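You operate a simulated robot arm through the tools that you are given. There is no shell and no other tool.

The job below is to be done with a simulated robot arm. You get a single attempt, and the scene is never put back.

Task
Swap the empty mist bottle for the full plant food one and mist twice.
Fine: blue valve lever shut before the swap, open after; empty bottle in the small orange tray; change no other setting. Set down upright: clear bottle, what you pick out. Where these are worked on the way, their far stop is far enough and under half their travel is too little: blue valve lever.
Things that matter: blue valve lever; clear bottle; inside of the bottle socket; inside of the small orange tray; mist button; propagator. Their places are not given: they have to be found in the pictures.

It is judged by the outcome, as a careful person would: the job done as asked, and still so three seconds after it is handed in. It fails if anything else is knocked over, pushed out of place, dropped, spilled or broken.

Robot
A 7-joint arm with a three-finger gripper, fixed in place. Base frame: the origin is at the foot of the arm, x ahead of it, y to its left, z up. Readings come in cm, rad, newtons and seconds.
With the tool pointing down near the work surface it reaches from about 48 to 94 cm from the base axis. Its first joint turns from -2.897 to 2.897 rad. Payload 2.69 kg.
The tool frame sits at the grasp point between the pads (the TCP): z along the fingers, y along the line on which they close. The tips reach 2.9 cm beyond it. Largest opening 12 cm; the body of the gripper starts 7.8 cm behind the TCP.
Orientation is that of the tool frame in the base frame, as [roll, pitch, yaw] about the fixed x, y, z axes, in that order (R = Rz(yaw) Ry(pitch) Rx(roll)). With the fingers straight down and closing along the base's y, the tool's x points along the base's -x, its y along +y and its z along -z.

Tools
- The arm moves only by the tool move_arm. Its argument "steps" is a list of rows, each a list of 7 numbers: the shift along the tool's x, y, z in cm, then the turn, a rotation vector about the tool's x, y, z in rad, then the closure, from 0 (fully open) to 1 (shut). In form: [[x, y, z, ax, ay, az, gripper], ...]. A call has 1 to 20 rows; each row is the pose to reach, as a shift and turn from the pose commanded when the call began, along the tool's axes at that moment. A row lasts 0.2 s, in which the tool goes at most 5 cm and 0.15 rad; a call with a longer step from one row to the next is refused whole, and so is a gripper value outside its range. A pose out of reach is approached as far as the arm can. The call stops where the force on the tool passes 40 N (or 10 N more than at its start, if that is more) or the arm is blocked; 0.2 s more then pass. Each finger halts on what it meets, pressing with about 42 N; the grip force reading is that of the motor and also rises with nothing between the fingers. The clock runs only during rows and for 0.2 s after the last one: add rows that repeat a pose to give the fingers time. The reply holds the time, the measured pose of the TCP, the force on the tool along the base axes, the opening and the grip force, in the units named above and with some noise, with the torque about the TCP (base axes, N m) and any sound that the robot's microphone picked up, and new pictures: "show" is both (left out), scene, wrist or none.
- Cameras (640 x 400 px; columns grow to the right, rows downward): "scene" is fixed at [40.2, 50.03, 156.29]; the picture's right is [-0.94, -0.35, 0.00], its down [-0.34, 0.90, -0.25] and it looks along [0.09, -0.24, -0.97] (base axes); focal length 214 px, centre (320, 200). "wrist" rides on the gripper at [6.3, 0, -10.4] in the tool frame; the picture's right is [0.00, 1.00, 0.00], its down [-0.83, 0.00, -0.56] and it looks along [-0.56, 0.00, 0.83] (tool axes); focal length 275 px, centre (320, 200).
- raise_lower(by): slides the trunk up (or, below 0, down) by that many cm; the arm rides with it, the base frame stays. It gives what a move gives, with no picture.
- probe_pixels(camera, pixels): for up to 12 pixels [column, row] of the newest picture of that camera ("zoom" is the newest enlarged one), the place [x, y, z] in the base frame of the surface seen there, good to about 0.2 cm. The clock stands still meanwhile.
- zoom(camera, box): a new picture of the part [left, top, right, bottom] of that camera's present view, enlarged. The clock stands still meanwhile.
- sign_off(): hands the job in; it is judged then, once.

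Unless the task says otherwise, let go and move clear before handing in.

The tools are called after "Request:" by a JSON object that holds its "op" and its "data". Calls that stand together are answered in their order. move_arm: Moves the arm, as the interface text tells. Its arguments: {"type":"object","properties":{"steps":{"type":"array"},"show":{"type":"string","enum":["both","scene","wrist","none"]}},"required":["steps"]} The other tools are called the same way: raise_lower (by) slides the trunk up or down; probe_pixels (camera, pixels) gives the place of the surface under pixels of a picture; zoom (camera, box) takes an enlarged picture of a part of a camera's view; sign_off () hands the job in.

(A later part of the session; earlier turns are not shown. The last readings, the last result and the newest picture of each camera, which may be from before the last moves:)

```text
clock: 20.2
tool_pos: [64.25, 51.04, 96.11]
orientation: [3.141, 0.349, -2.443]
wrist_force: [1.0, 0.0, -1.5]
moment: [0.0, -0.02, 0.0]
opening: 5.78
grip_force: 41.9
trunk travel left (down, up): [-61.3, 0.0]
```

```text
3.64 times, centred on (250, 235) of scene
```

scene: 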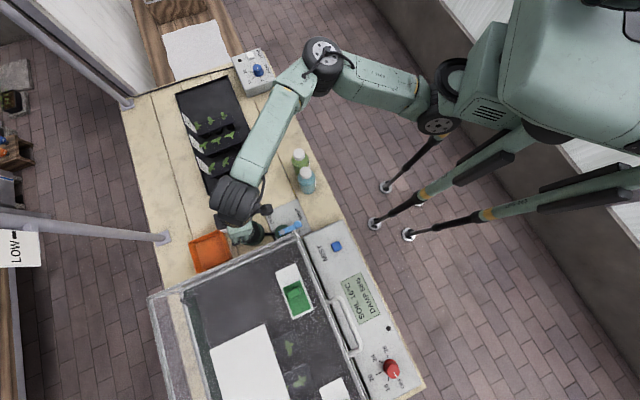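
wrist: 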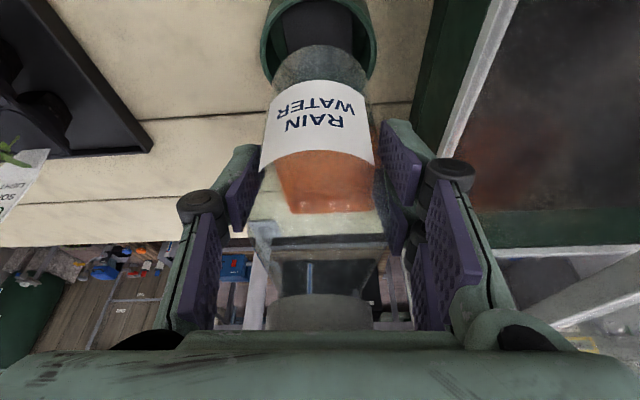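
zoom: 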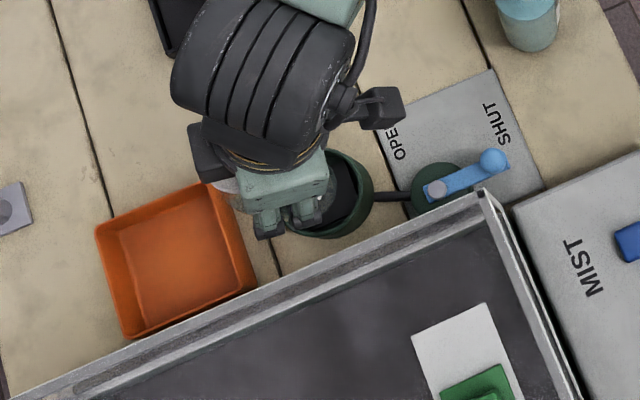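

The bottle is lifted clear of the socket and held upright. I'll carry it outward over the tray at (74.3, 61.0).

Request:
{"op": "move_arm", "data": {"steps": [[-1.89, 0.17, 0.69, 0, 0, 0, 0.8], [-3.78, 0.34, 1.39, 0, 0, 0, 0.8], [-5.67, 0.51, 2.08, 0, 0, 0, 0.8], [-7.56, 0.68, 2.77, 0, 0, 0, 0.8], [-9.45, 0.85, 3.46, 0, 0, 0, 0.8], [-11.3, 1.02, 4.16, 0, 0, 0, 0.8], [-13.24, 1.19, 4.85, 0, 0, 0, 0.8], [-13.24, 1.19, 4.85, 0, 0, 0, 0.8]]}}

Request:
{"op": "zoom", "data": {"camera": "scene", "box": [150, 180, 290, 300]}}

```text
clock: 22.0
tool_pos: [73.58, 60.1, 95.91]
orientation: [-3.138, 0.349, -2.441]
wrist_force: [0.7, 0.1, -0.6]
moment: [-0.01, 0.0, 0.01]
opening: 5.8
grip_force: 42.0
out of reach, approached as far as the arm can: row 7, 8
trunk travel left (down, up): [-61.3, 0.0]
```

scene: 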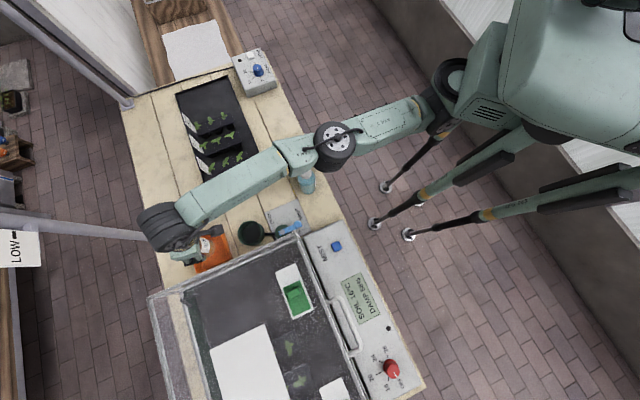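
wrist: 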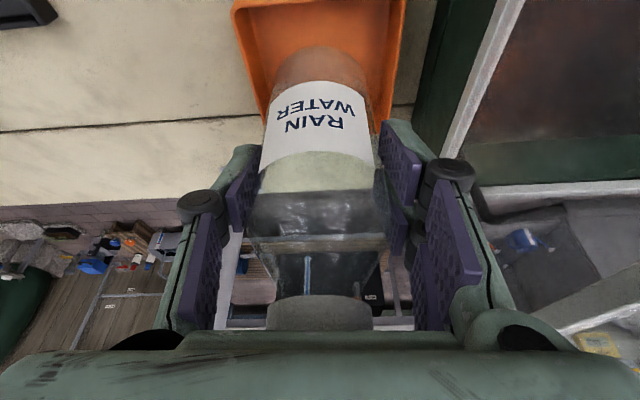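

```text
3.33 times, centred on (220, 240) of scene
```

zoom: 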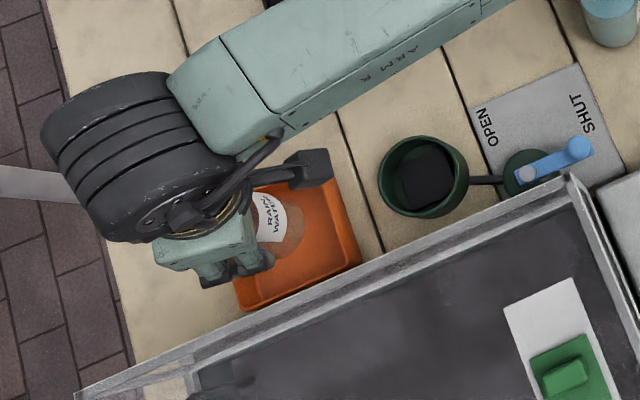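

The empty socket at (250,232) and the tray are both visible, and the arm is nearly straight and over the two bottles. I'll check the arm's height there before lowering.

Request:
{"op": "probe_pixels", "data": {"camera": "scene", "pixels": [[300, 150], [335, 148], [340, 165], [290, 160], [270, 165], [240, 180], [390, 120], [307, 182], [210, 235], [204, 247], [225, 260], [310, 160]]}}

Request:
{"op": "zoom", "data": {"camera": "scene", "box": [250, 110, 370, 210]}}

```text
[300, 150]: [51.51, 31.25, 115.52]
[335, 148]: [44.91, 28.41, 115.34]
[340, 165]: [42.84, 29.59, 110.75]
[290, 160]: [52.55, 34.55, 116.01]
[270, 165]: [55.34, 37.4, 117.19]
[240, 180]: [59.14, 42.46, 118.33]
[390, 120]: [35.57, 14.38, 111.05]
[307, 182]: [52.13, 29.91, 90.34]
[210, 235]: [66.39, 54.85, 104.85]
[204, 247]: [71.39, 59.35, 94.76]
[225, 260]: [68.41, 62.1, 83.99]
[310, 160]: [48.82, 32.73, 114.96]
```

```text
4.00 times, centred on (310, 160) of scene
```

zoom: 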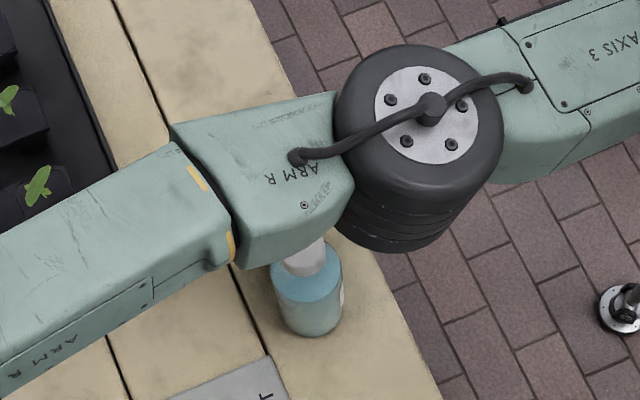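

The forearm's top is at z≈115 over the bottles (tops at 95), so there's ample room. I'll lower the bottle 6 cm vertically and recheck.

Request:
{"op": "move_arm", "data": {"steps": [[0.69, 0, 1.88, 0, 0, 0, 0.8], [1.38, 0, 3.76, 0, 0, 0, 0.8], [2.06, 0, 5.63, 0, 0, 0, 0.8], [2.06, 0, 5.63, 0, 0, 0, 0.8]]}}

Request:
{"op": "zoom", "data": {"camera": "scene", "box": [150, 180, 290, 300]}}

```text
clock: 23.0
tool_pos: [73.55, 59.98, 89.99]
orientation: [3.141, 0.35, -2.444]
wrist_force: [0.5, 0.3, 0.4]
moment: [0.0, 0.0, 0.0]
opening: 5.78
grip_force: 41.6
trunk travel left (down, up): [-61.3, 0.0]
```

scene: 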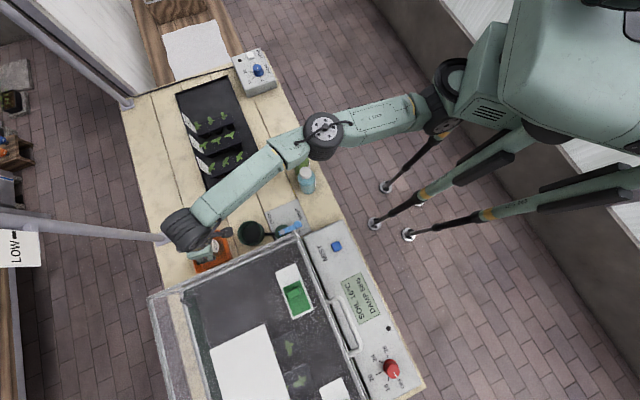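
wrist: 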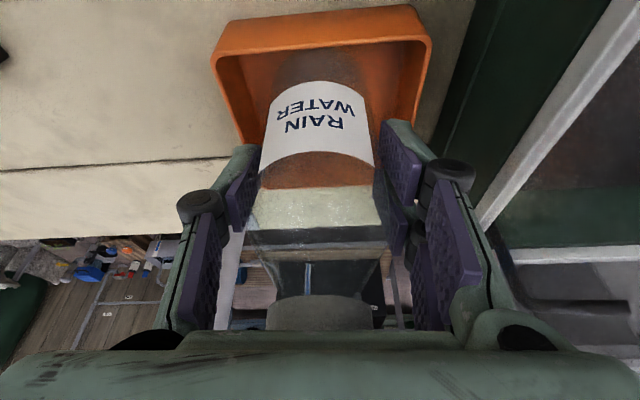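

```text
3.33 times, centred on (220, 240) of scene
```

zoom: 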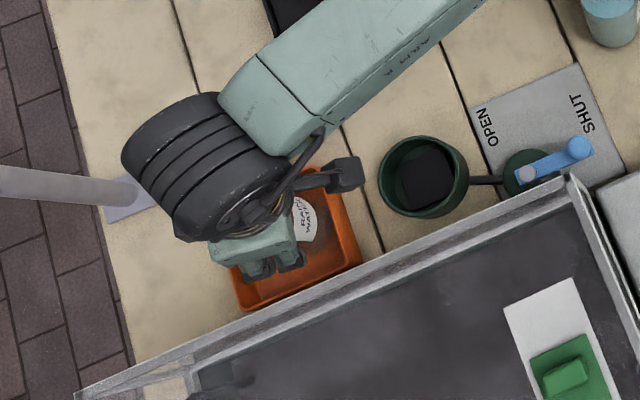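

The bottle is laterally centred in the tray but a little near the base-side wall. I'll move 1.2 cm outward, then lower slowly until it touches down.

Request:
{"op": "move_arm", "data": {"steps": [[-0.56, 0.07, 0.2, 0, 0, 0, 0.8], [-1.13, 0.15, 0.41, 0, 0, 0, 0.8], [-1.02, 0.15, 0.7, 0, 0, 0, 0.8], [-0.92, 0.15, 0.98, 0, 0, 0, 0.8], [-0.85, 0.15, 1.17, 0, 0, 0, 0.8]]}}

Request:
{"op": "zoom", "data": {"camera": "scene", "box": [150, 180, 290, 300]}}

```text
clock: 24.2
tool_pos: [74.2, 60.98, 89.02]
orientation: [3.14, 0.348, -2.443]
wrist_force: [0.5, -0.4, -0.6]
moment: [0.02, 0.02, -0.01]
opening: 5.8
grip_force: 42.6
trunk travel left (down, up): [-61.3, 0.0]
```

scene: 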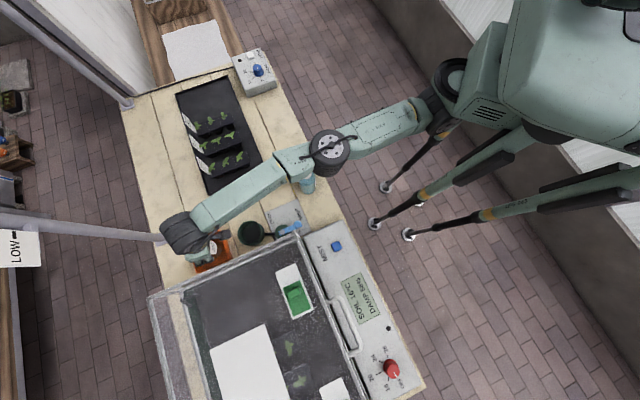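
wrist: 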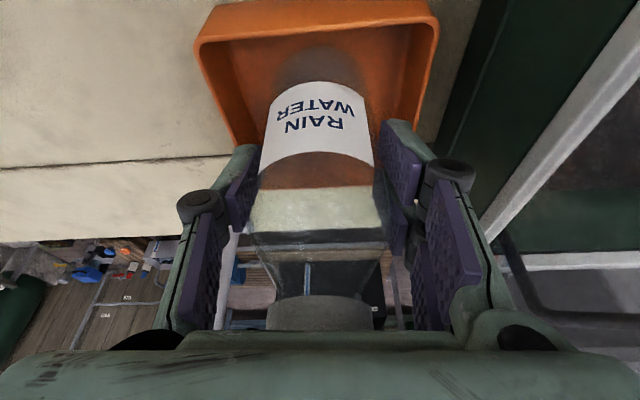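

```text
3.33 times, centred on (220, 240) of scene
```

zoom: 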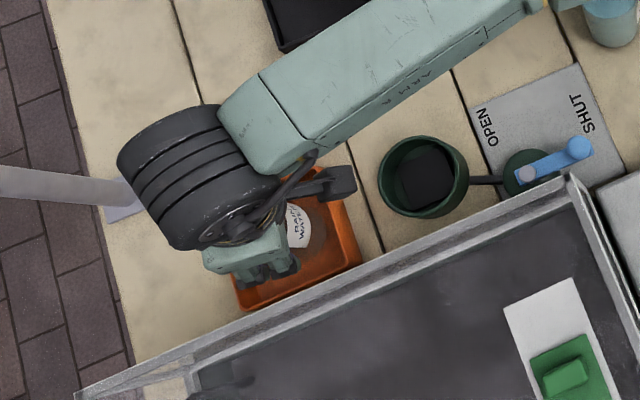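

No contact yet at z 89.0. I'll lower in small increments, watching the vertical force.

Request:
{"op": "move_arm", "data": {"steps": [[0.05, 0, 0.14, 0, 0, 0, 0.8], [0.1, 0, 0.28, 0, 0, 0, 0.8], [0.14, 0, 0.38, 0, 0, 0, 0.8]], "show": "none"}}

```text
clock: 25.0
tool_pos: [74.22, 60.83, 88.75]
orientation: [-3.141, 0.352, -2.443]
wrist_force: [0.2, -0.5, 2.3]
moment: [-0.06, 0.01, -0.02]
opening: 5.8
grip_force: 42.4
trunk travel left (down, up): [-61.3, 0.0]
```

Request:
{"op": "move_arm", "data": {"steps": [[0.04, 0, 0.1, 0, 0, 0, 0.8], [0.07, 0, 0.19, 0, 0, 0, 0.8]], "show": "wrist"}}

```text
clock: 25.6
tool_pos: [74.31, 60.86, 88.75]
orientation: [-3.139, 0.354, -2.443]
wrist_force: [1.1, -0.6, 10.5]
moment: [-0.03, 0.0, -0.03]
opening: 5.81
grip_force: 42.2
trunk travel left (down, up): [-61.3, 0.0]
```

wrist: 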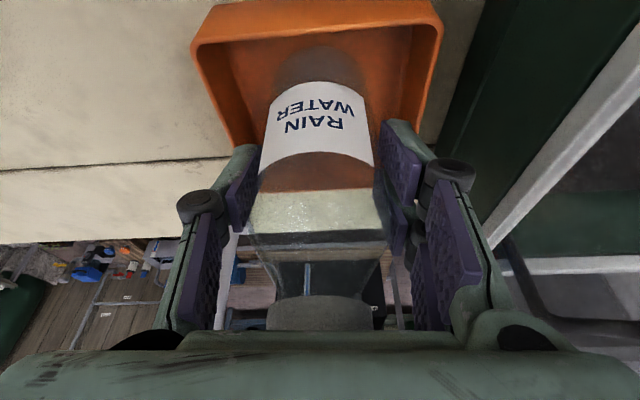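

It has touched down (10 N upward at z 88.75). I'll ease off a touch and open the fingers.

Request:
{"op": "move_arm", "data": {"steps": [[-0.05, 0, -0.14, 0, 0, 0, 0.8], [-0.05, 0, -0.14, 0, 0, 0, 0.5], [-0.05, 0, -0.14, 0, 0, 0, 0.42], [-0.05, 0, -0.14, 0, 0, 0, 0.33], [-0.05, 0, -0.14, 0, 0, 0, 0.33]]}}

Request:
{"op": "zoom", "data": {"camera": "wrist", "box": [120, 0, 520, 350]}}

```text
clock: 26.8
tool_pos: [74.38, 60.69, 88.69]
orientation: [3.141, 0.348, -2.444]
wrist_force: [-0.2, -0.2, -0.3]
moment: [0.0, -0.03, -0.01]
opening: 8.06
grip_force: 0.1
trunk travel left (down, up): [-61.3, 0.0]
```

scene: 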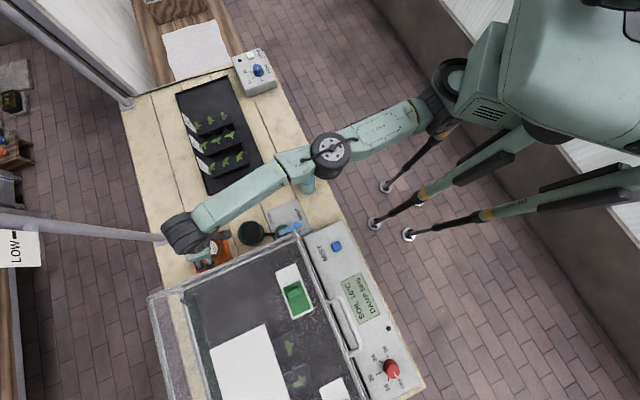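
wrist: 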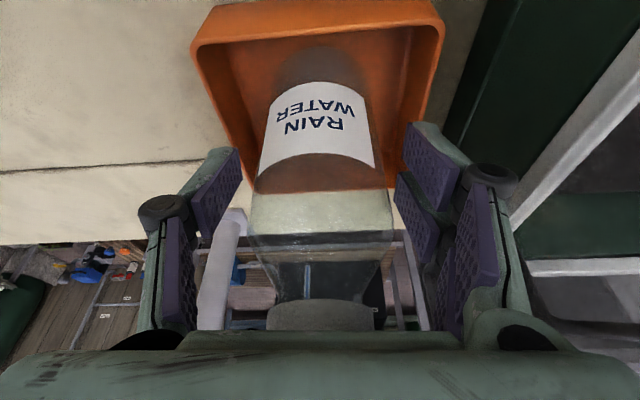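

```text
1.14 times, centred on (320, 175) of wrist
```

zoom: 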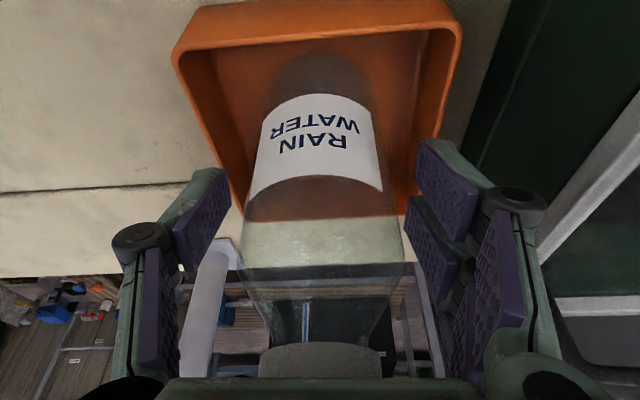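

The bottle stands on its own in the tray with the fingers clear on both sides. I'll back out along the finger axis, up and toward the base.

Request:
{"op": "move_arm", "data": {"steps": [[0, 0, -1.5, 0, 0, 0, 0.33], [0, 0, -4, 0, 0, 0, 0.33], [0, 0, -8, 0, 0, 0, 0.33], [0, 0, -12, 0, 0, 0, 0.33], [0, 0, -15, 0, 0, 0, 0.33], [0, 0, -15, 0, 0, 0, 0.33]]}}

Request:
{"op": "zoom", "data": {"camera": "wrist", "box": [180, 0, 480, 220]}}

```text
clock: 28.2
tool_pos: [70.43, 57.8, 102.74]
orientation: [-3.141, 0.35, -2.443]
wrist_force: [-0.3, 0.1, 0.0]
moment: [0.0, -0.01, -0.02]
opening: 8.03
grip_force: 0.0
trunk travel left (down, up): [-61.3, 0.0]
```

scene: 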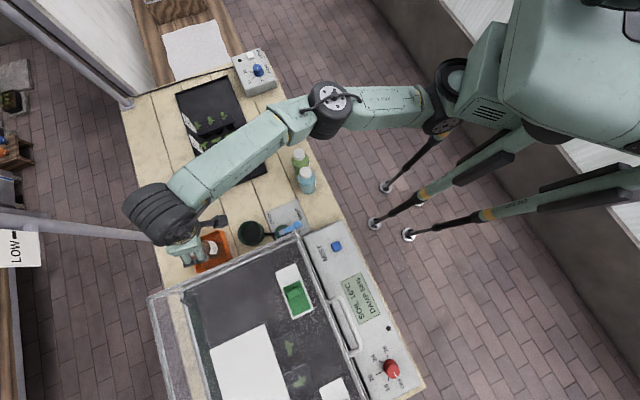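
wrist: 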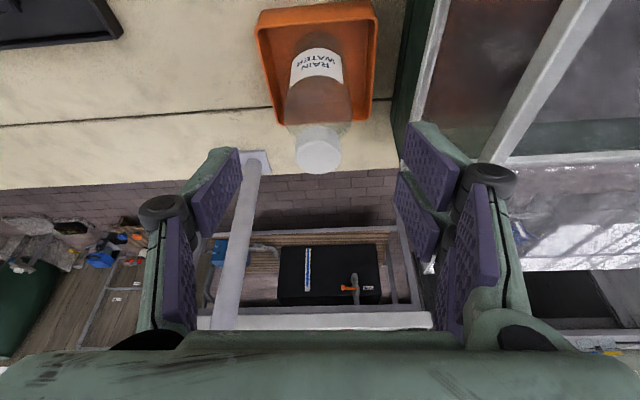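

```text
1.82 times, centred on (330, 110) of wrist
```

zoom: 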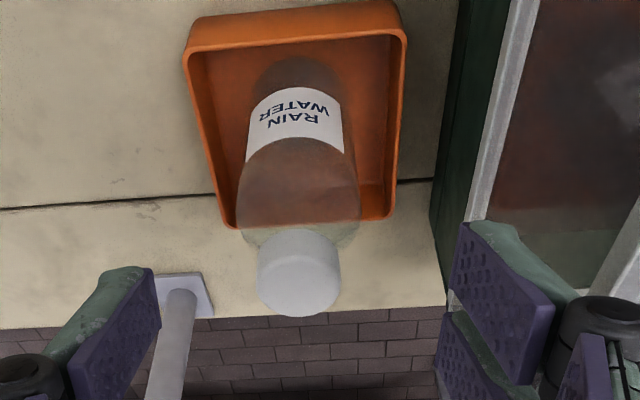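

The clear bottle stands upright in the tray. The green and blue bottles are only about 0.8 cm apart, so I need the closing axis across their line (about 39°). I'll retreat upward and straighten the tool first.

Request:
{"op": "move_arm", "data": {"steps": [[1.6, 0, -1.44, 0, 0.07, 0, 0.3], [3.2, 0, -2.88, 0, 0.14, 0, 0.29], [4.8, 0, -4.3, 0, 0.21, 0, 0.29], [6.4, 0, -5.8, 0, 0.28, 0, 0.29], [8, 0, -7.2, 0, 0.35, 0, 0.29], [8, 0, -7.2, 0, 0.35, 0, 0.29]], "show": "none"}}

```text
clock: 29.6
tool_pos: [62.77, 51.26, 106.83]
orientation: [-3.14, -0.002, -2.444]
wrist_force: [0.0, -0.1, -0.2]
moment: [0.0, -0.02, -0.02]
opening: 8.53
grip_force: 0.1
trunk travel left (down, up): [-61.3, 0.0]
```

The tool is vertical again. I'll travel high to above the green bottle, turning so the closing axis runs across the bottle pair.

Request:
{"op": "move_arm", "data": {"steps": [[2, -1.59, 0, 0, 0, -0.142, 0.29], [4, -3.18, 0, 0, 0, -0.283, 0.29], [6, -4.77, 0, 0, 0, -0.425, 0.29], [8, -6.36, 0, 0, 0, -0.566, 0.29], [10, -7.95, 0, 0, 0, -0.708, 0.29], [12, -9.55, 0, 0, 0, -0.849, 0.29], [14, -11.14, 0, 0, 0, -0.99, 0.29], [16, -12.7, 0, 0, 0, -1.132, 0.29], [18, -14.3, 0, 0, 0, -1.274, 0.29], [20, -15.9, 0, 0, 0, -1.416, 0.29], [22, -17.5, 0, 0, 0, -1.557, 0.29], [22, -17.5, 0, 0, 0, -1.557, 0.29]]}}

```text
clock: 32.2
tool_pos: [37.09, 25.64, 103.24]
orientation: [-3.139, 0.001, -0.888]
wrist_force: [0.0, -0.6, -0.7]
moment: [0.0, 0.02, -0.01]
opening: 8.53
grip_force: 0.0
out of reach, approached as far as the arm can: row 6, 7, 8, 9, 10, 11, 12
trunk travel left (down, up): [-61.3, 0.0]
```

scene: 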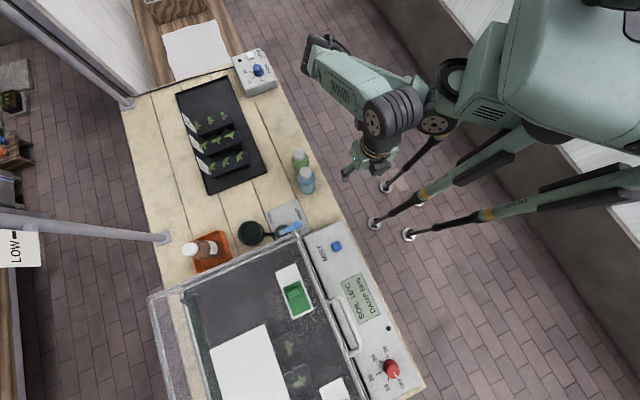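
wrist: 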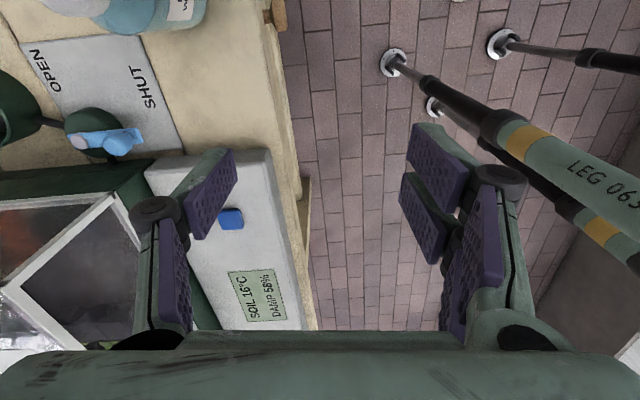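

That yaw is outside the wrist's limits, so the arm folded back to (37, 25.6, 103). Everything on the table still looks undisturbed. I'll return to a pose like the start at yaw≈π, then approach with the opposite yaw (129°), which gives the same closing axis.

Request:
{"op": "move_arm", "data": {"steps": [[0, 0, -2, 0, 0, 0.14, 0.29], [0, 0, -4, 0, 0, 0.28, 0.29], [0, 0, -6, 0, 0, 0.42, 0.29], [0.5, 0, -8, 0, 0, 0.56, 0.29], [1, -0.2, -10, 0, 0, 0.7, 0.29], [2, -0.4, -10, 0, 0, 0.84, 0.29], [3, -0.6, -10, 0, 0, 0.98, 0.29], [4, -0.8, -10, 0, 0, 1.12, 0.29], [5, -1, -10, 0, 0, 1.26, 0.29], [6, -1.2, -10, 0, 0, 1.4, 0.29], [7, -1.4, -10, 0, 0, 1.54, 0.29], [8, -1.6, -10, 0, 0, 1.68, 0.29], [9, -1.8, -10, 0, 0, 1.82, 0.29], [10, -2, -10, 0, 0, 1.96, 0.29], [11, -2.3, -10, 0, 0, 2.1, 0.29], [11.3, -2.44, -10, 0, 0, 2.25, 0.29], [11.3, -2.44, -10, 0, 0, 2.25, 0.29]]}}

```text
clock: 35.8
tool_pos: [45.85, 18.38, 112.66]
orientation: [-3.142, -0.001, -3.138]
wrist_force: [-0.1, 0.6, 0.5]
moment: [0.0, 0.04, 0.0]
opening: 8.55
grip_force: 0.1
trunk travel left (down, up): [-61.3, 0.0]
```

scene: 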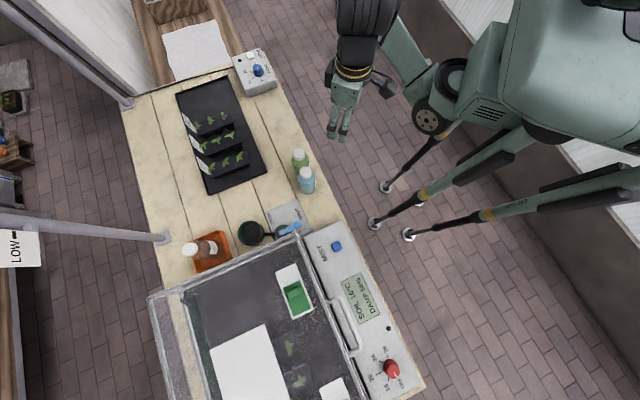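
wrist: 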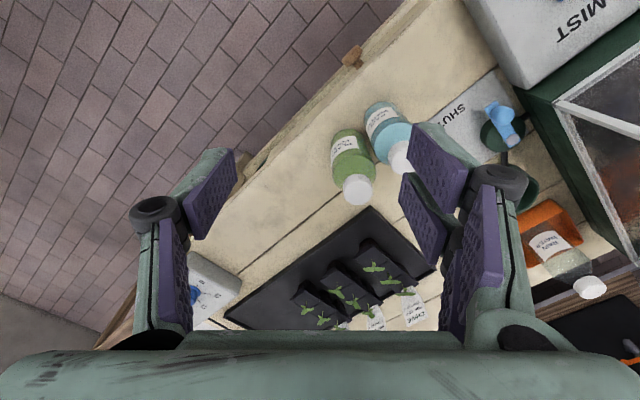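

Back at a start-like pose, and both bottles are in full view. I'll measure the caps and bodies accurately.

Request:
{"op": "zoom", "data": {"camera": "scene", "box": [275, 135, 335, 205]}}

Request:
{"op": "zoom", "data": {"camera": "wrist", "box": [310, 80, 430, 220]}}

Request:
{"op": "probe_pixels", "data": {"camera": "zoom", "pixels": [[250, 300], [220, 290], [280, 310], [250, 330], [410, 220], [215, 200], [330, 230], [160, 180]]}}

```text
5.71 times, centred on (305, 170) of scene
```

zoom: 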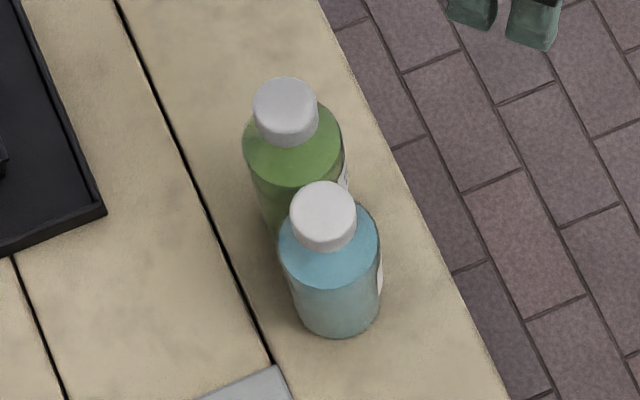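

```text
2.86 times, centred on (370, 150) of wrist
```

zoom: 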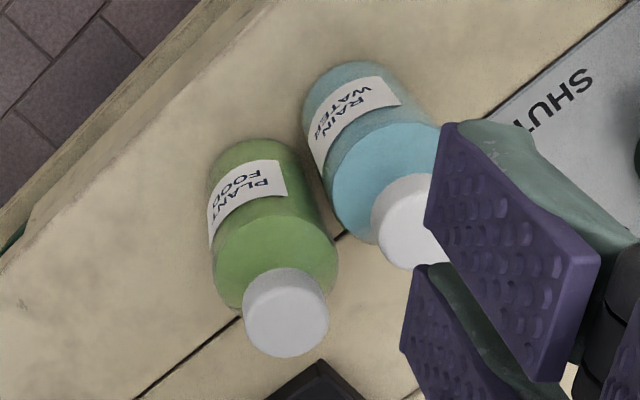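

```text
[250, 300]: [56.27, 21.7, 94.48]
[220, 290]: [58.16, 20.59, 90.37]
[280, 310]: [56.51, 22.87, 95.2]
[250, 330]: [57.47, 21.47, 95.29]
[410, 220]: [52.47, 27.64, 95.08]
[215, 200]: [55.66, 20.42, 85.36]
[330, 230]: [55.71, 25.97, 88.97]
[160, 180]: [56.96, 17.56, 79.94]
```

Request:
{"op": "zoom", "data": {"camera": "scene", "box": [275, 135, 335, 205]}}

Request:
{"op": "probe_pixels", "data": {"camera": "zoom", "pixels": [[284, 102], [260, 105], [310, 105], [284, 82], [284, 122], [321, 208], [297, 208], [346, 208], [321, 187], [321, 228], [255, 150], [335, 150]]}}

```text
5.71 times, centred on (305, 170) of scene
```

zoom: 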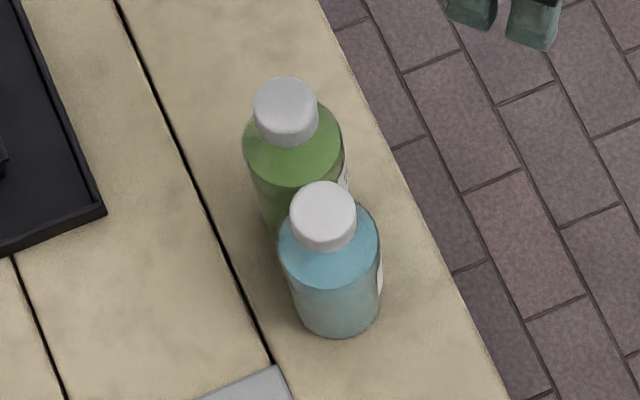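

```text
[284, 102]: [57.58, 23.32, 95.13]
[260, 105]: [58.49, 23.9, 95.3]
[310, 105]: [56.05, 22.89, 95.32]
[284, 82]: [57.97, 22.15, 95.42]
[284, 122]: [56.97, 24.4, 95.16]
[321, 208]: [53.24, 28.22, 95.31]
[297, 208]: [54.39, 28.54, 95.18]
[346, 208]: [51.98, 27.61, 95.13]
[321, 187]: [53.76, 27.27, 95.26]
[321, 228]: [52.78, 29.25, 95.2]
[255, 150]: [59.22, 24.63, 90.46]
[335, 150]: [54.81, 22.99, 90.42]
```

The green axis is at about (57.4, 23.3) and the blue at (53.2, 28.2). I'll move above green with the closing axis perpendicular to that line (yaw≈2.28).

Request:
{"op": "move_arm", "data": {"steps": [[-1.65, 0.7, 0.5, 0, 0, 0.124, 0.29], [-3.3, 1.4, 1, 0, 0, 0.248, 0.29], [-4.95, 2.1, 1.5, 0, 0, 0.372, 0.29], [-6.6, 2.8, 2, 0, 0, 0.496, 0.29], [-8.25, 3.5, 3, 0, 0, 0.62, 0.29], [-9.9, 4.2, 4, 0, 0, 0.744, 0.29], [-11.55, 4.92, 4.6, 0, 0, 0.866, 0.29], [-11.55, 4.92, 4.6, 0, 0, 0.866, 0.29]]}}

Request:
{"op": "zoom", "data": {"camera": "scene", "box": [220, 100, 360, 220]}}

```text
clock: 37.6
tool_pos: [57.28, 23.54, 107.99]
orientation: [3.141, 0.001, 2.279]
wrist_force: [-0.2, -0.2, -0.4]
moment: [-0.03, 0.01, 0.01]
opening: 8.52
grip_force: 0.0
trunk travel left (down, up): [-61.3, 0.0]
```

scene: 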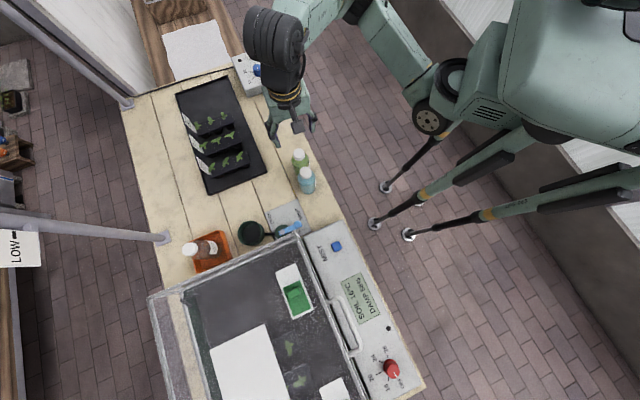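
wrist: 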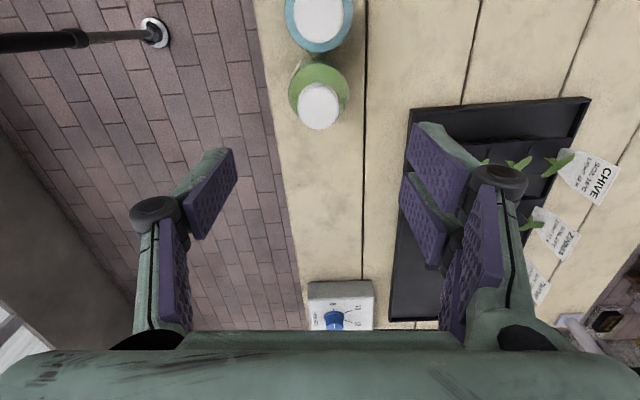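

```text
3.33 times, centred on (290, 160) of scene
```

zoom: 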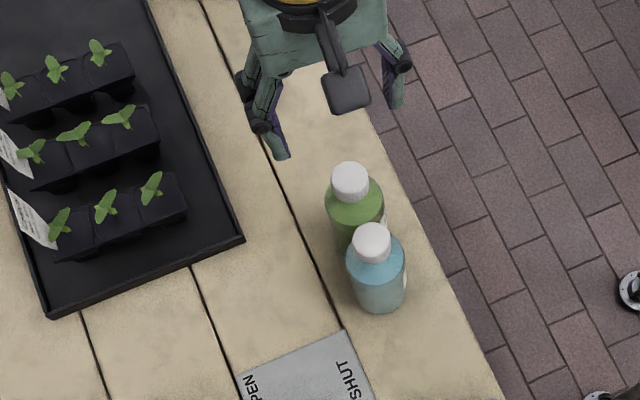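

Both caps line up at wrist column ≈318, so the yaw is right. I'll probe the caps and the seedling tray's near edge for finger clearance.

Request:
{"op": "probe_pixels", "data": {"camera": "wrist", "pixels": [[318, 105], [300, 105], [338, 105], [318, 90], [318, 122], [318, 15], [410, 115], [405, 200], [392, 300], [425, 125], [500, 160], [290, 90]]}}

Request:
{"op": "probe_pixels", "data": {"camera": "scene", "pixels": [[266, 172], [258, 155], [250, 138], [251, 160], [296, 123]]}}

```text
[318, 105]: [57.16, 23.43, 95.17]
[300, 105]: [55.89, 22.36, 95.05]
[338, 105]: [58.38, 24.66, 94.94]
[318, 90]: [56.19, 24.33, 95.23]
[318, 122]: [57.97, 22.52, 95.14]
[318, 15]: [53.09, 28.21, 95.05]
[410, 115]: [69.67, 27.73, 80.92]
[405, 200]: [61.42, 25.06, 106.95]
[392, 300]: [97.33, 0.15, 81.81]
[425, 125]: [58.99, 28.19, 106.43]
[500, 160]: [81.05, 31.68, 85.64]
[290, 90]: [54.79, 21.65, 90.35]
```

```text
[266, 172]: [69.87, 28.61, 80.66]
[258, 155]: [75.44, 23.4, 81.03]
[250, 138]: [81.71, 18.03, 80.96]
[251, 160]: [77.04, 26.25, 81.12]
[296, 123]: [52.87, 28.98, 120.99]
```

The green axis is confirmed at (57.1, 23.45) and the seedling tray is 13 cm away and low. I'll descend to z≈92.5 and check the camera housing's clearance over the blue cap.

Request:
{"op": "move_arm", "data": {"steps": [[0, -0.15, 4, 0, 0, 0, 0.29], [0, -0.15, 8, 0, 0, 0, 0.29], [0, -0.15, 12, 0, 0, 0, 0.29], [0, -0.15, 15.5, 0, 0, 0, 0.29], [0, -0.15, 15.5, 0, 0, 0, 0.29]]}}

Request:
{"op": "zoom", "data": {"camera": "scene", "box": [250, 110, 350, 210]}}

```text
clock: 38.8
tool_pos: [56.93, 23.33, 92.53]
orientation: [3.141, 0.0, 2.281]
wrist_force: [0.5, 0.1, 0.3]
moment: [-0.02, 0.02, 0.02]
opening: 8.53
grip_force: 0.0
trunk travel left (down, up): [-61.3, 0.0]
```

scene: 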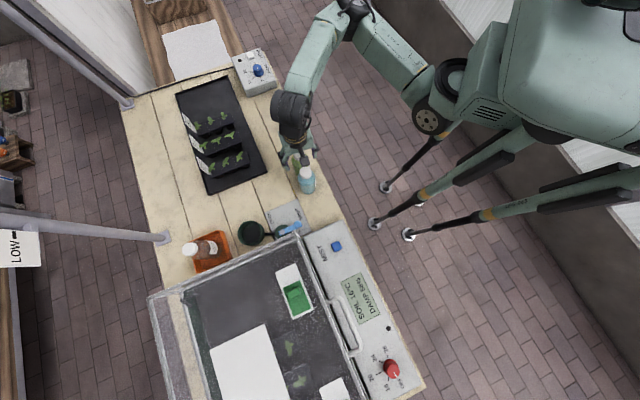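
wrist: 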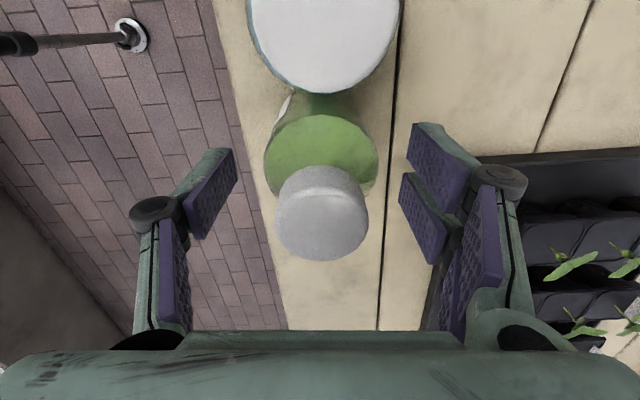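

```text
4.00 times, centred on (300, 160) of scene
```

zoom: 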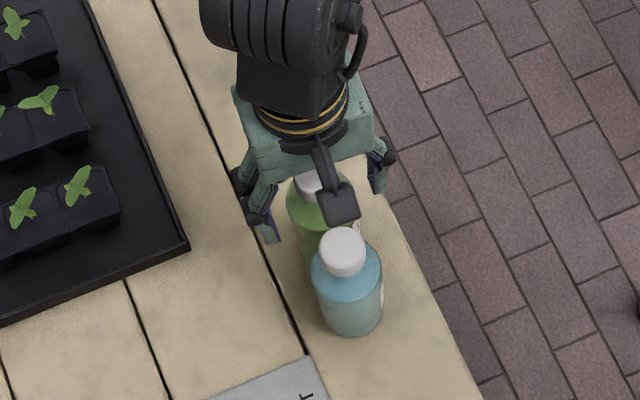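

The camera housing is small and will stay about 2 cm above the blue cap. I'll descend the last 3.3 cm with a 0.15 cm lateral correction, then close.

Request:
{"op": "move_arm", "data": {"steps": [[0, 0.15, 1.2, 0, 0, 0, 0.29], [0, 0.15, 2.4, 0, 0, 0, 0.29], [0, 0.15, 3.35, 0, 0, 0, 0.29], [0, 0.15, 3.35, 0, 0, 0, 0.29]]}}

Request:
{"op": "zoom", "data": {"camera": "scene", "box": [250, 110, 350, 210]}}

```text
clock: 39.8
tool_pos: [57.3, 23.37, 89.23]
orientation: [3.141, -0.002, 2.281]
wrist_force: [0.7, -0.5, -0.4]
moment: [0.04, -0.01, 0.02]
opening: 8.5
grip_force: 0.0
trunk travel left (down, up): [-61.3, 0.0]
```

scene: 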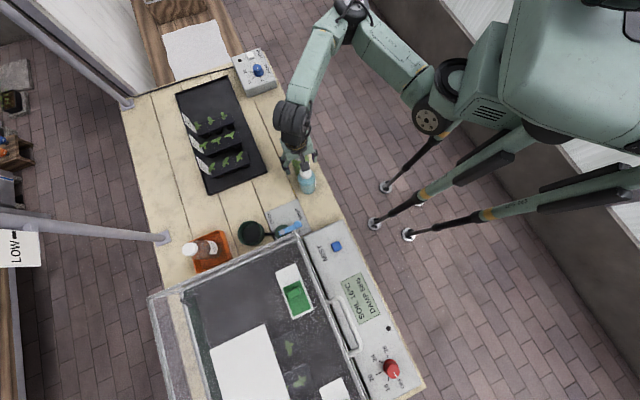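
wrist: 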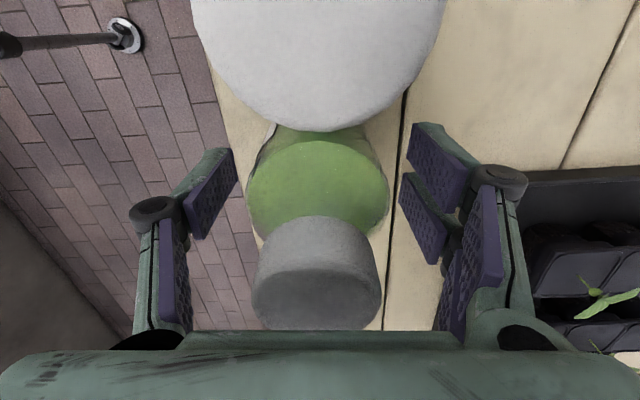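

```text
4.00 times, centred on (300, 160) of scene
```

zoom: 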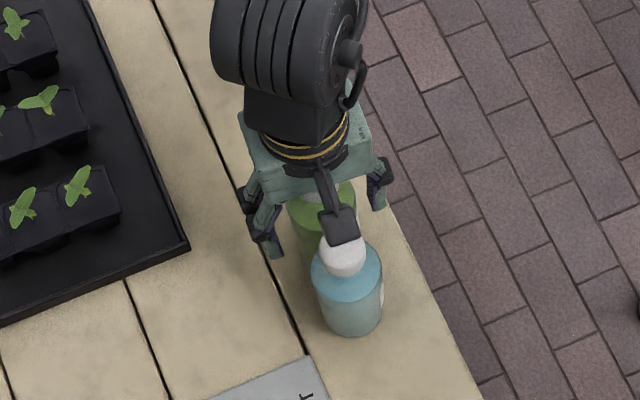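

It's well framed: the green cap is centred at column 317 and the blue bottle is untouched. Closing now.

Request:
{"op": "move_arm", "data": {"steps": [[0, 0, 0, 0, 0, 0, 0.45], [0, 0, 0, 0, 0, 0, 0.6], [0, 0, 0, 0, 0, 0, 0.8], [0, 0, 0, 0, 0, 0, 0.8], [0, 0, 0, 0, 0, 0, 0.8]], "show": "wrist"}}

```text
clock: 41.0
tool_pos: [57.21, 23.52, 89.26]
orientation: [-3.141, -0.001, 2.281]
wrist_force: [0.0, -0.4, 0.8]
moment: [-0.08, 0.11, -0.01]
opening: 5.86
grip_force: 42.5
trunk travel left (down, up): [-61.3, 0.0]
```

wrist: 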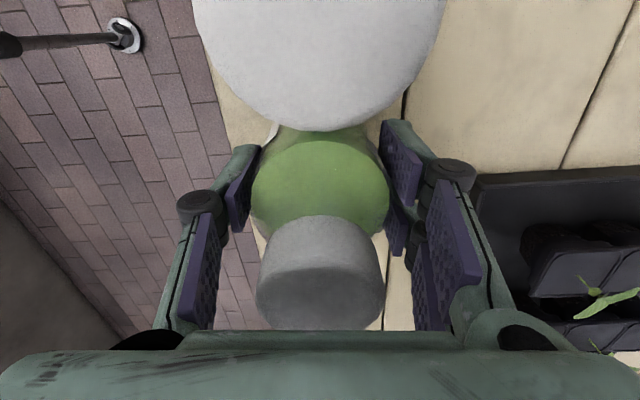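

Gripped at 5.86 cm. I'll lift straight up 10 cm.

Request:
{"op": "move_arm", "data": {"steps": [[0, 0, -0.7, 0, 0, 0, 0.8], [0, 0, -2, 0, 0, 0, 0.8], [0, 0, -4, 0, 0, 0, 0.8], [0, 0, -6, 0, 0, 0, 0.8], [0, 0, -8, 0, 0, 0, 0.8], [0, 0, -10, 0, 0, 0, 0.8], [0, 0, -10, 0, 0, 0, 0.8]]}}

Request:
{"op": "zoom", "data": {"camera": "scene", "box": [250, 110, 350, 210]}}

```text
clock: 42.6
tool_pos: [57.17, 23.45, 99.27]
orientation: [3.141, 0.0, 2.279]
wrist_force: [1.0, 0.5, -3.6]
moment: [0.01, -0.02, 0.01]
opening: 5.86
grip_force: 41.7
trunk travel left (down, up): [-61.3, 0.0]
```

scene: 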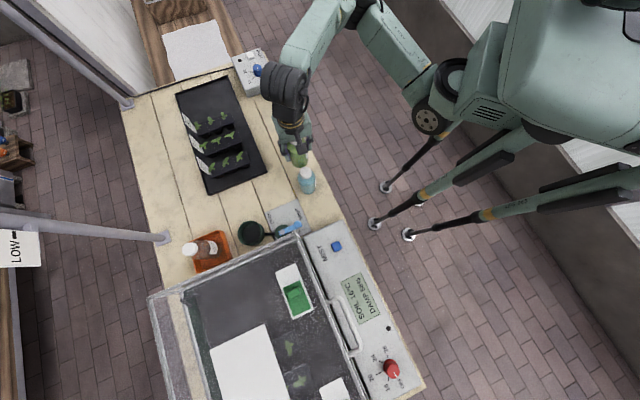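
wrist: 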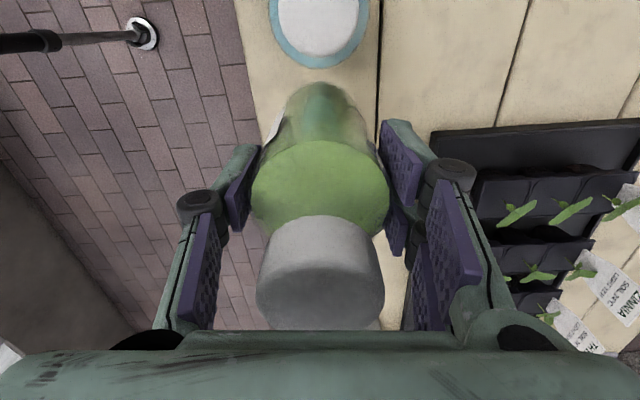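

```text
4.00 times, centred on (300, 160) of scene
```

zoom: 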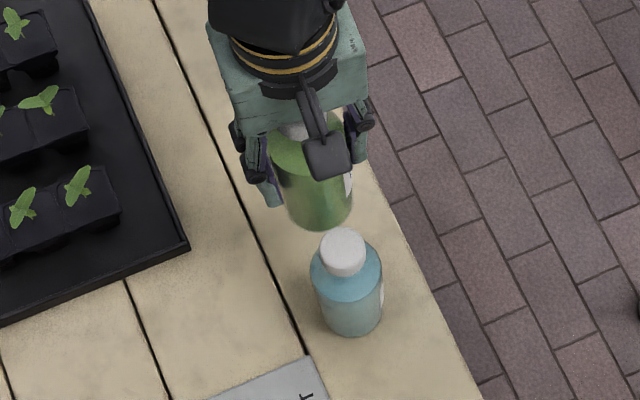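

The green bottle is up and the blue one is undisturbed. I'll carry it first away from blue (+x), then to above the socket at (64.15, 50.9), turning back to the propagator-aligned yaw.

Request:
{"op": "move_arm", "data": {"steps": [[-0.7, 1.6, 0, 0, 0, -0.1, 0.8], [-1.35, 3.19, 0, 0, 0, -0.23, 0.8], [-0.3, 5.9, 0, 0, 0, -0.36, 0.8], [1.2, 8.6, 0, 0, 0, -0.49, 0.8], [2.78, 11.35, 0, 0, 0, -0.62, 0.8], [5.03, 13.3, 0, 0, 0, -0.75, 0.8], [7.28, 15.3, 0, 0, 0, -0.88, 0.8], [9.53, 17.3, 0, 0, 0, -1.01, 0.8], [11.8, 19.2, 0, 0, 0, -1.14, 0.8], [14, 21.2, 0, 0, 0, -1.28, 0.8], [16.29, 23.17, 0, 0, 0, -1.42, 0.8], [16.29, 23.17, 0, 0, 0, -1.561, 0.8], [16.29, 23.17, 0, 0, 0, -1.561, 0.8]]}}

Request:
{"op": "zoom", "data": {"camera": "scene", "box": [180, 180, 320, 290]}}

```text
clock: 45.4
tool_pos: [64.03, 51.0, 99.18]
orientation: [-3.141, 0.0, -2.439]
wrist_force: [0.5, -1.2, -2.8]
moment: [0.02, 0.01, -0.01]
opening: 5.85
grip_force: 42.3
trunk travel left (down, up): [-61.3, 0.0]
```

scene: 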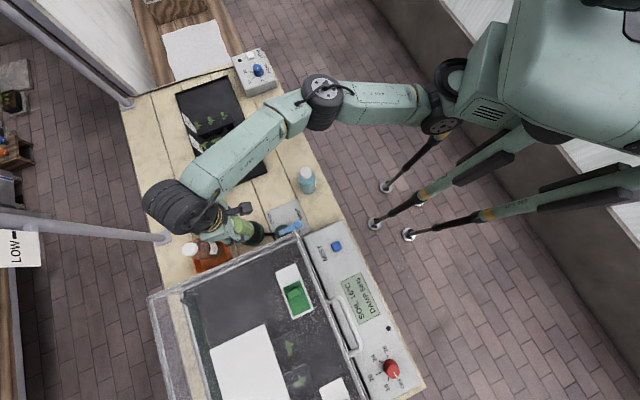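
wrist: 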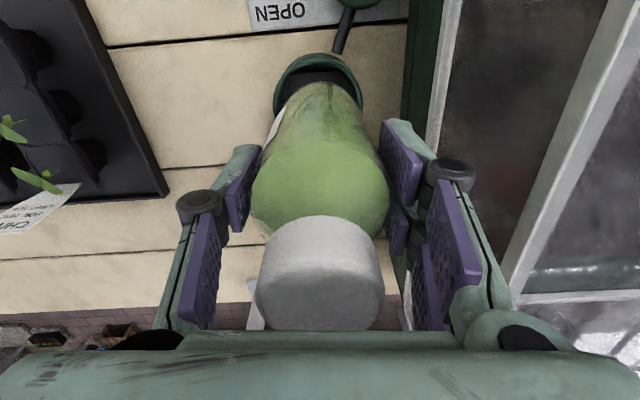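

```text
3.64 times, centred on (250, 235) of scene
```

zoom: 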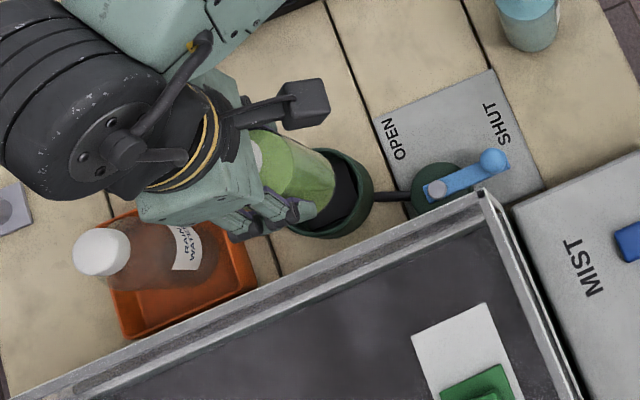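

The bottle is above the socket. I'll probe the socket rim and the held bottle from both cameras to align precisely.

Request:
{"op": "zoom", "data": {"camera": "wrist", "box": [250, 30, 390, 130]}}

Request:
{"op": "probe_pixels", "data": {"camera": "wrist", "pixels": [[315, 55], [315, 58], [277, 85], [357, 85], [290, 64], [340, 64], [280, 108], [360, 108], [318, 72], [318, 240], [262, 270], [380, 270]]}}

Request:
{"op": "zoom", "data": {"camera": "scene", "box": [225, 205, 285, 255]}}

```text
4.00 times, centred on (320, 80) of wrist
```

zoom: 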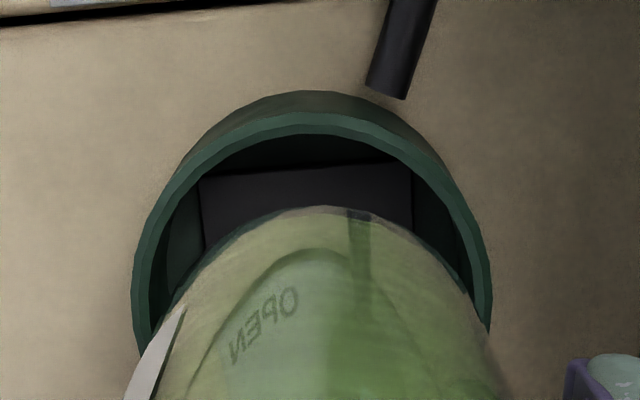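

```text
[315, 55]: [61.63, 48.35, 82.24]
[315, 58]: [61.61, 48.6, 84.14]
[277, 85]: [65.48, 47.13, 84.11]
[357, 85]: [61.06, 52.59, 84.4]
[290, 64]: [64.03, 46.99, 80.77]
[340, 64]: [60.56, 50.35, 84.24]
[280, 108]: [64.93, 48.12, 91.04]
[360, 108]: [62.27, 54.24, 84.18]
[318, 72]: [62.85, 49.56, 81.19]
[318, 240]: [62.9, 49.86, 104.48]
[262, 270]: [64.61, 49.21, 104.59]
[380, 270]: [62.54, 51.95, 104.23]
```

```text
8.00 times, centred on (255, 230) of scene
```

zoom: 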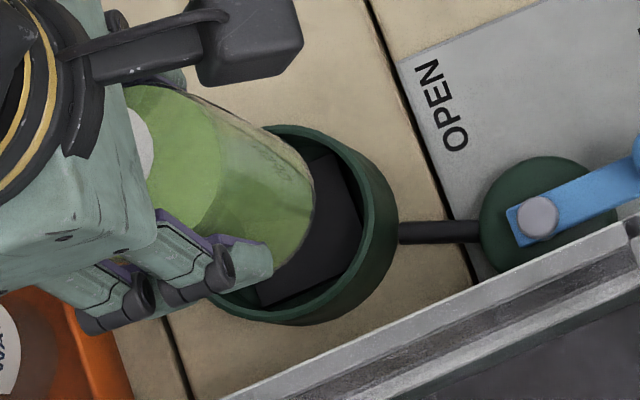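

The rim fits a circle centred at about (64.3, 50.9) with floor z≈81.2. I'll correct 0.25 cm outward and 0.15 cm sideways, then lower until the bottle's bottom is just above the rim.

Request:
{"op": "move_arm", "data": {"steps": [[-0.25, -0.15, 1, 0, 0, 0, 0.8], [-0.25, -0.15, 2.5, 0, 0, 0, 0.8], [-0.25, -0.15, 4, 0, 0, 0, 0.8], [-0.25, -0.15, 4.8, 0, 0, 0, 0.8], [-0.25, -0.15, 4.8, 0, 0, 0, 0.8]]}}

Request:
{"op": "zoom", "data": {"camera": "scene", "box": [225, 205, 285, 255]}}

Request:
{"op": "zoom", "data": {"camera": "wrist", "box": [240, 20, 400, 120]}}

```text
clock: 46.6
tool_pos: [64.52, 50.92, 94.27]
orientation: [-3.141, -0.001, -2.442]
wrist_force: [-0.8, -0.6, -2.6]
moment: [0.04, -0.03, -0.03]
opening: 5.85
grip_force: 41.9
trunk travel left (down, up): [-61.3, 0.0]
```

scene: 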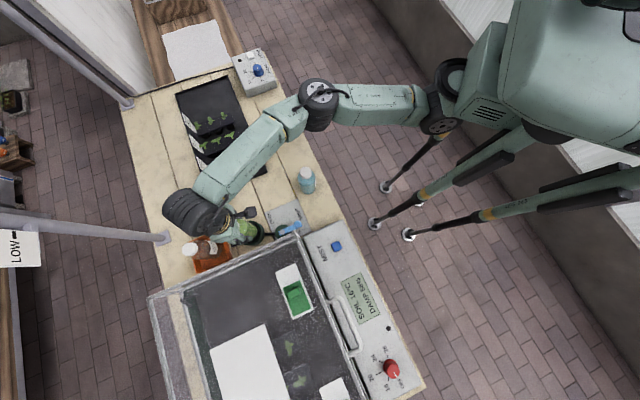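
wrist: 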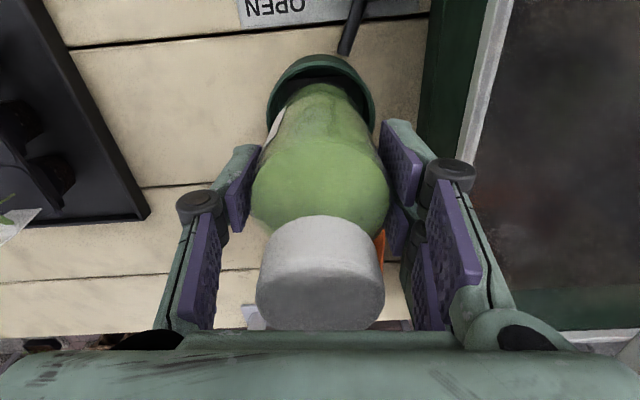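

```text
8.00 times, centred on (255, 230) of scene
```

zoom: 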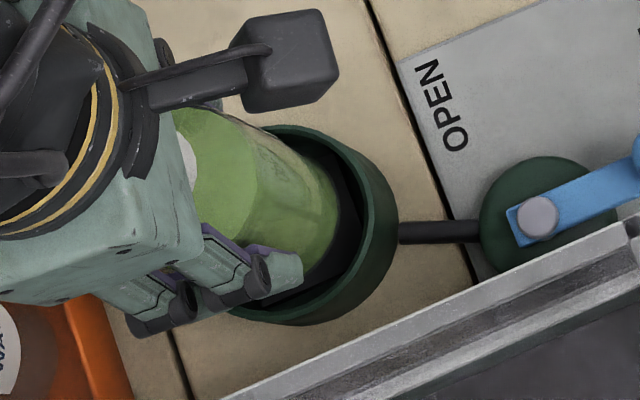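

```text
4.00 times, centred on (320, 70) of wrist
```

zoom: 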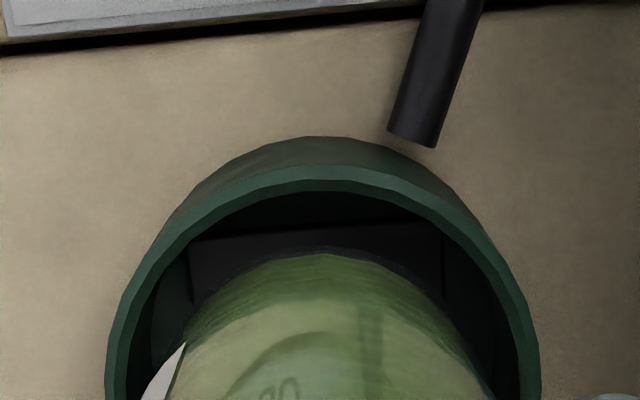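

The bottle's lower edge is laterally centred in the rim (mid column ≈321) with about 0.7 cm of clearance all round. I'll shift 0.2 cm outward and lower it into the socket.

Request:
{"op": "move_arm", "data": {"steps": [[-0.2, 0, 0.3, 0, 0, 0, 0.8], [-0.2, 0, 0.9, 0, 0, 0, 0.8], [-0.2, 0, 1.5, 0, 0, 0, 0.8], [-0.2, 0, 2.1, 0, 0, 0, 0.8], [-0.2, 0, 2.7, 0, 0, 0, 0.8], [-0.2, 0, 3.3, 0, 0, 0, 0.8]]}}

Request:
{"op": "zoom", "data": {"camera": "scene", "box": [225, 205, 285, 255]}}

```text
clock: 48.0
tool_pos: [64.66, 51.18, 91.09]
orientation: [3.141, 0.0, -2.442]
wrist_force: [1.0, -1.0, -3.2]
moment: [-0.02, -0.01, 0.0]
opening: 5.83
grip_force: 42.0
trunk travel left (down, up): [-61.3, 0.0]
```

scene: 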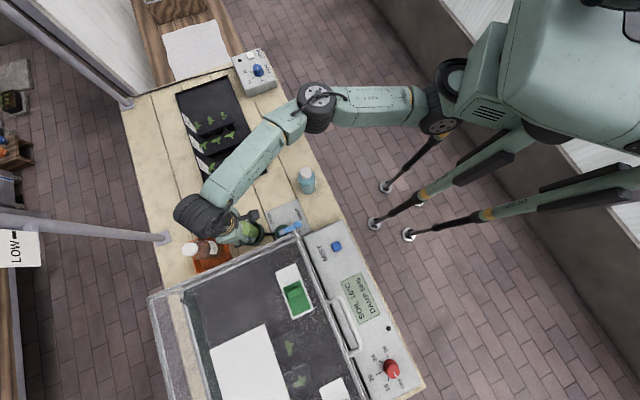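
wrist: 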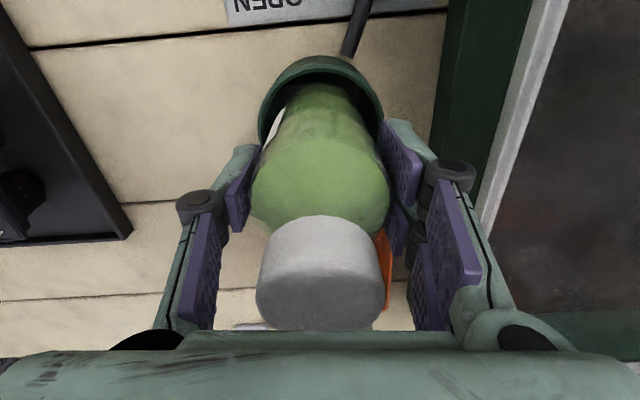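

```text
8.00 times, centred on (255, 230) of scene
```

zoom: 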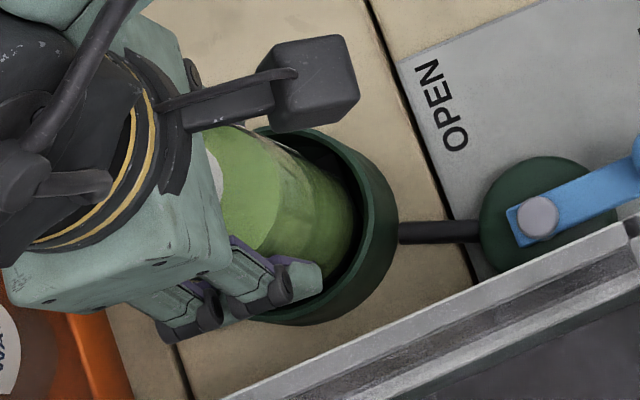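

The bottle's base is inside the socket with no side contact. I'll nudge back 0.2 cm and lower gently to the floor.

Request:
{"op": "move_arm", "data": {"steps": [[0.2, 0, 0.15, 0, 0, 0, 0.8], [0.2, 0, 0.4, 0, 0, 0, 0.8], [0.2, 0, 0.6, 0, 0, 0, 0.8]], "show": "none"}}

```text
clock: 48.8
tool_pos: [64.54, 51.1, 90.39]
orientation: [3.141, 0.0, -2.441]
wrist_force: [-0.2, -0.2, -2.2]
moment: [0.03, -0.02, -0.01]
opening: 5.83
grip_force: 42.6
trunk travel left (down, up): [-61.3, 0.0]
```

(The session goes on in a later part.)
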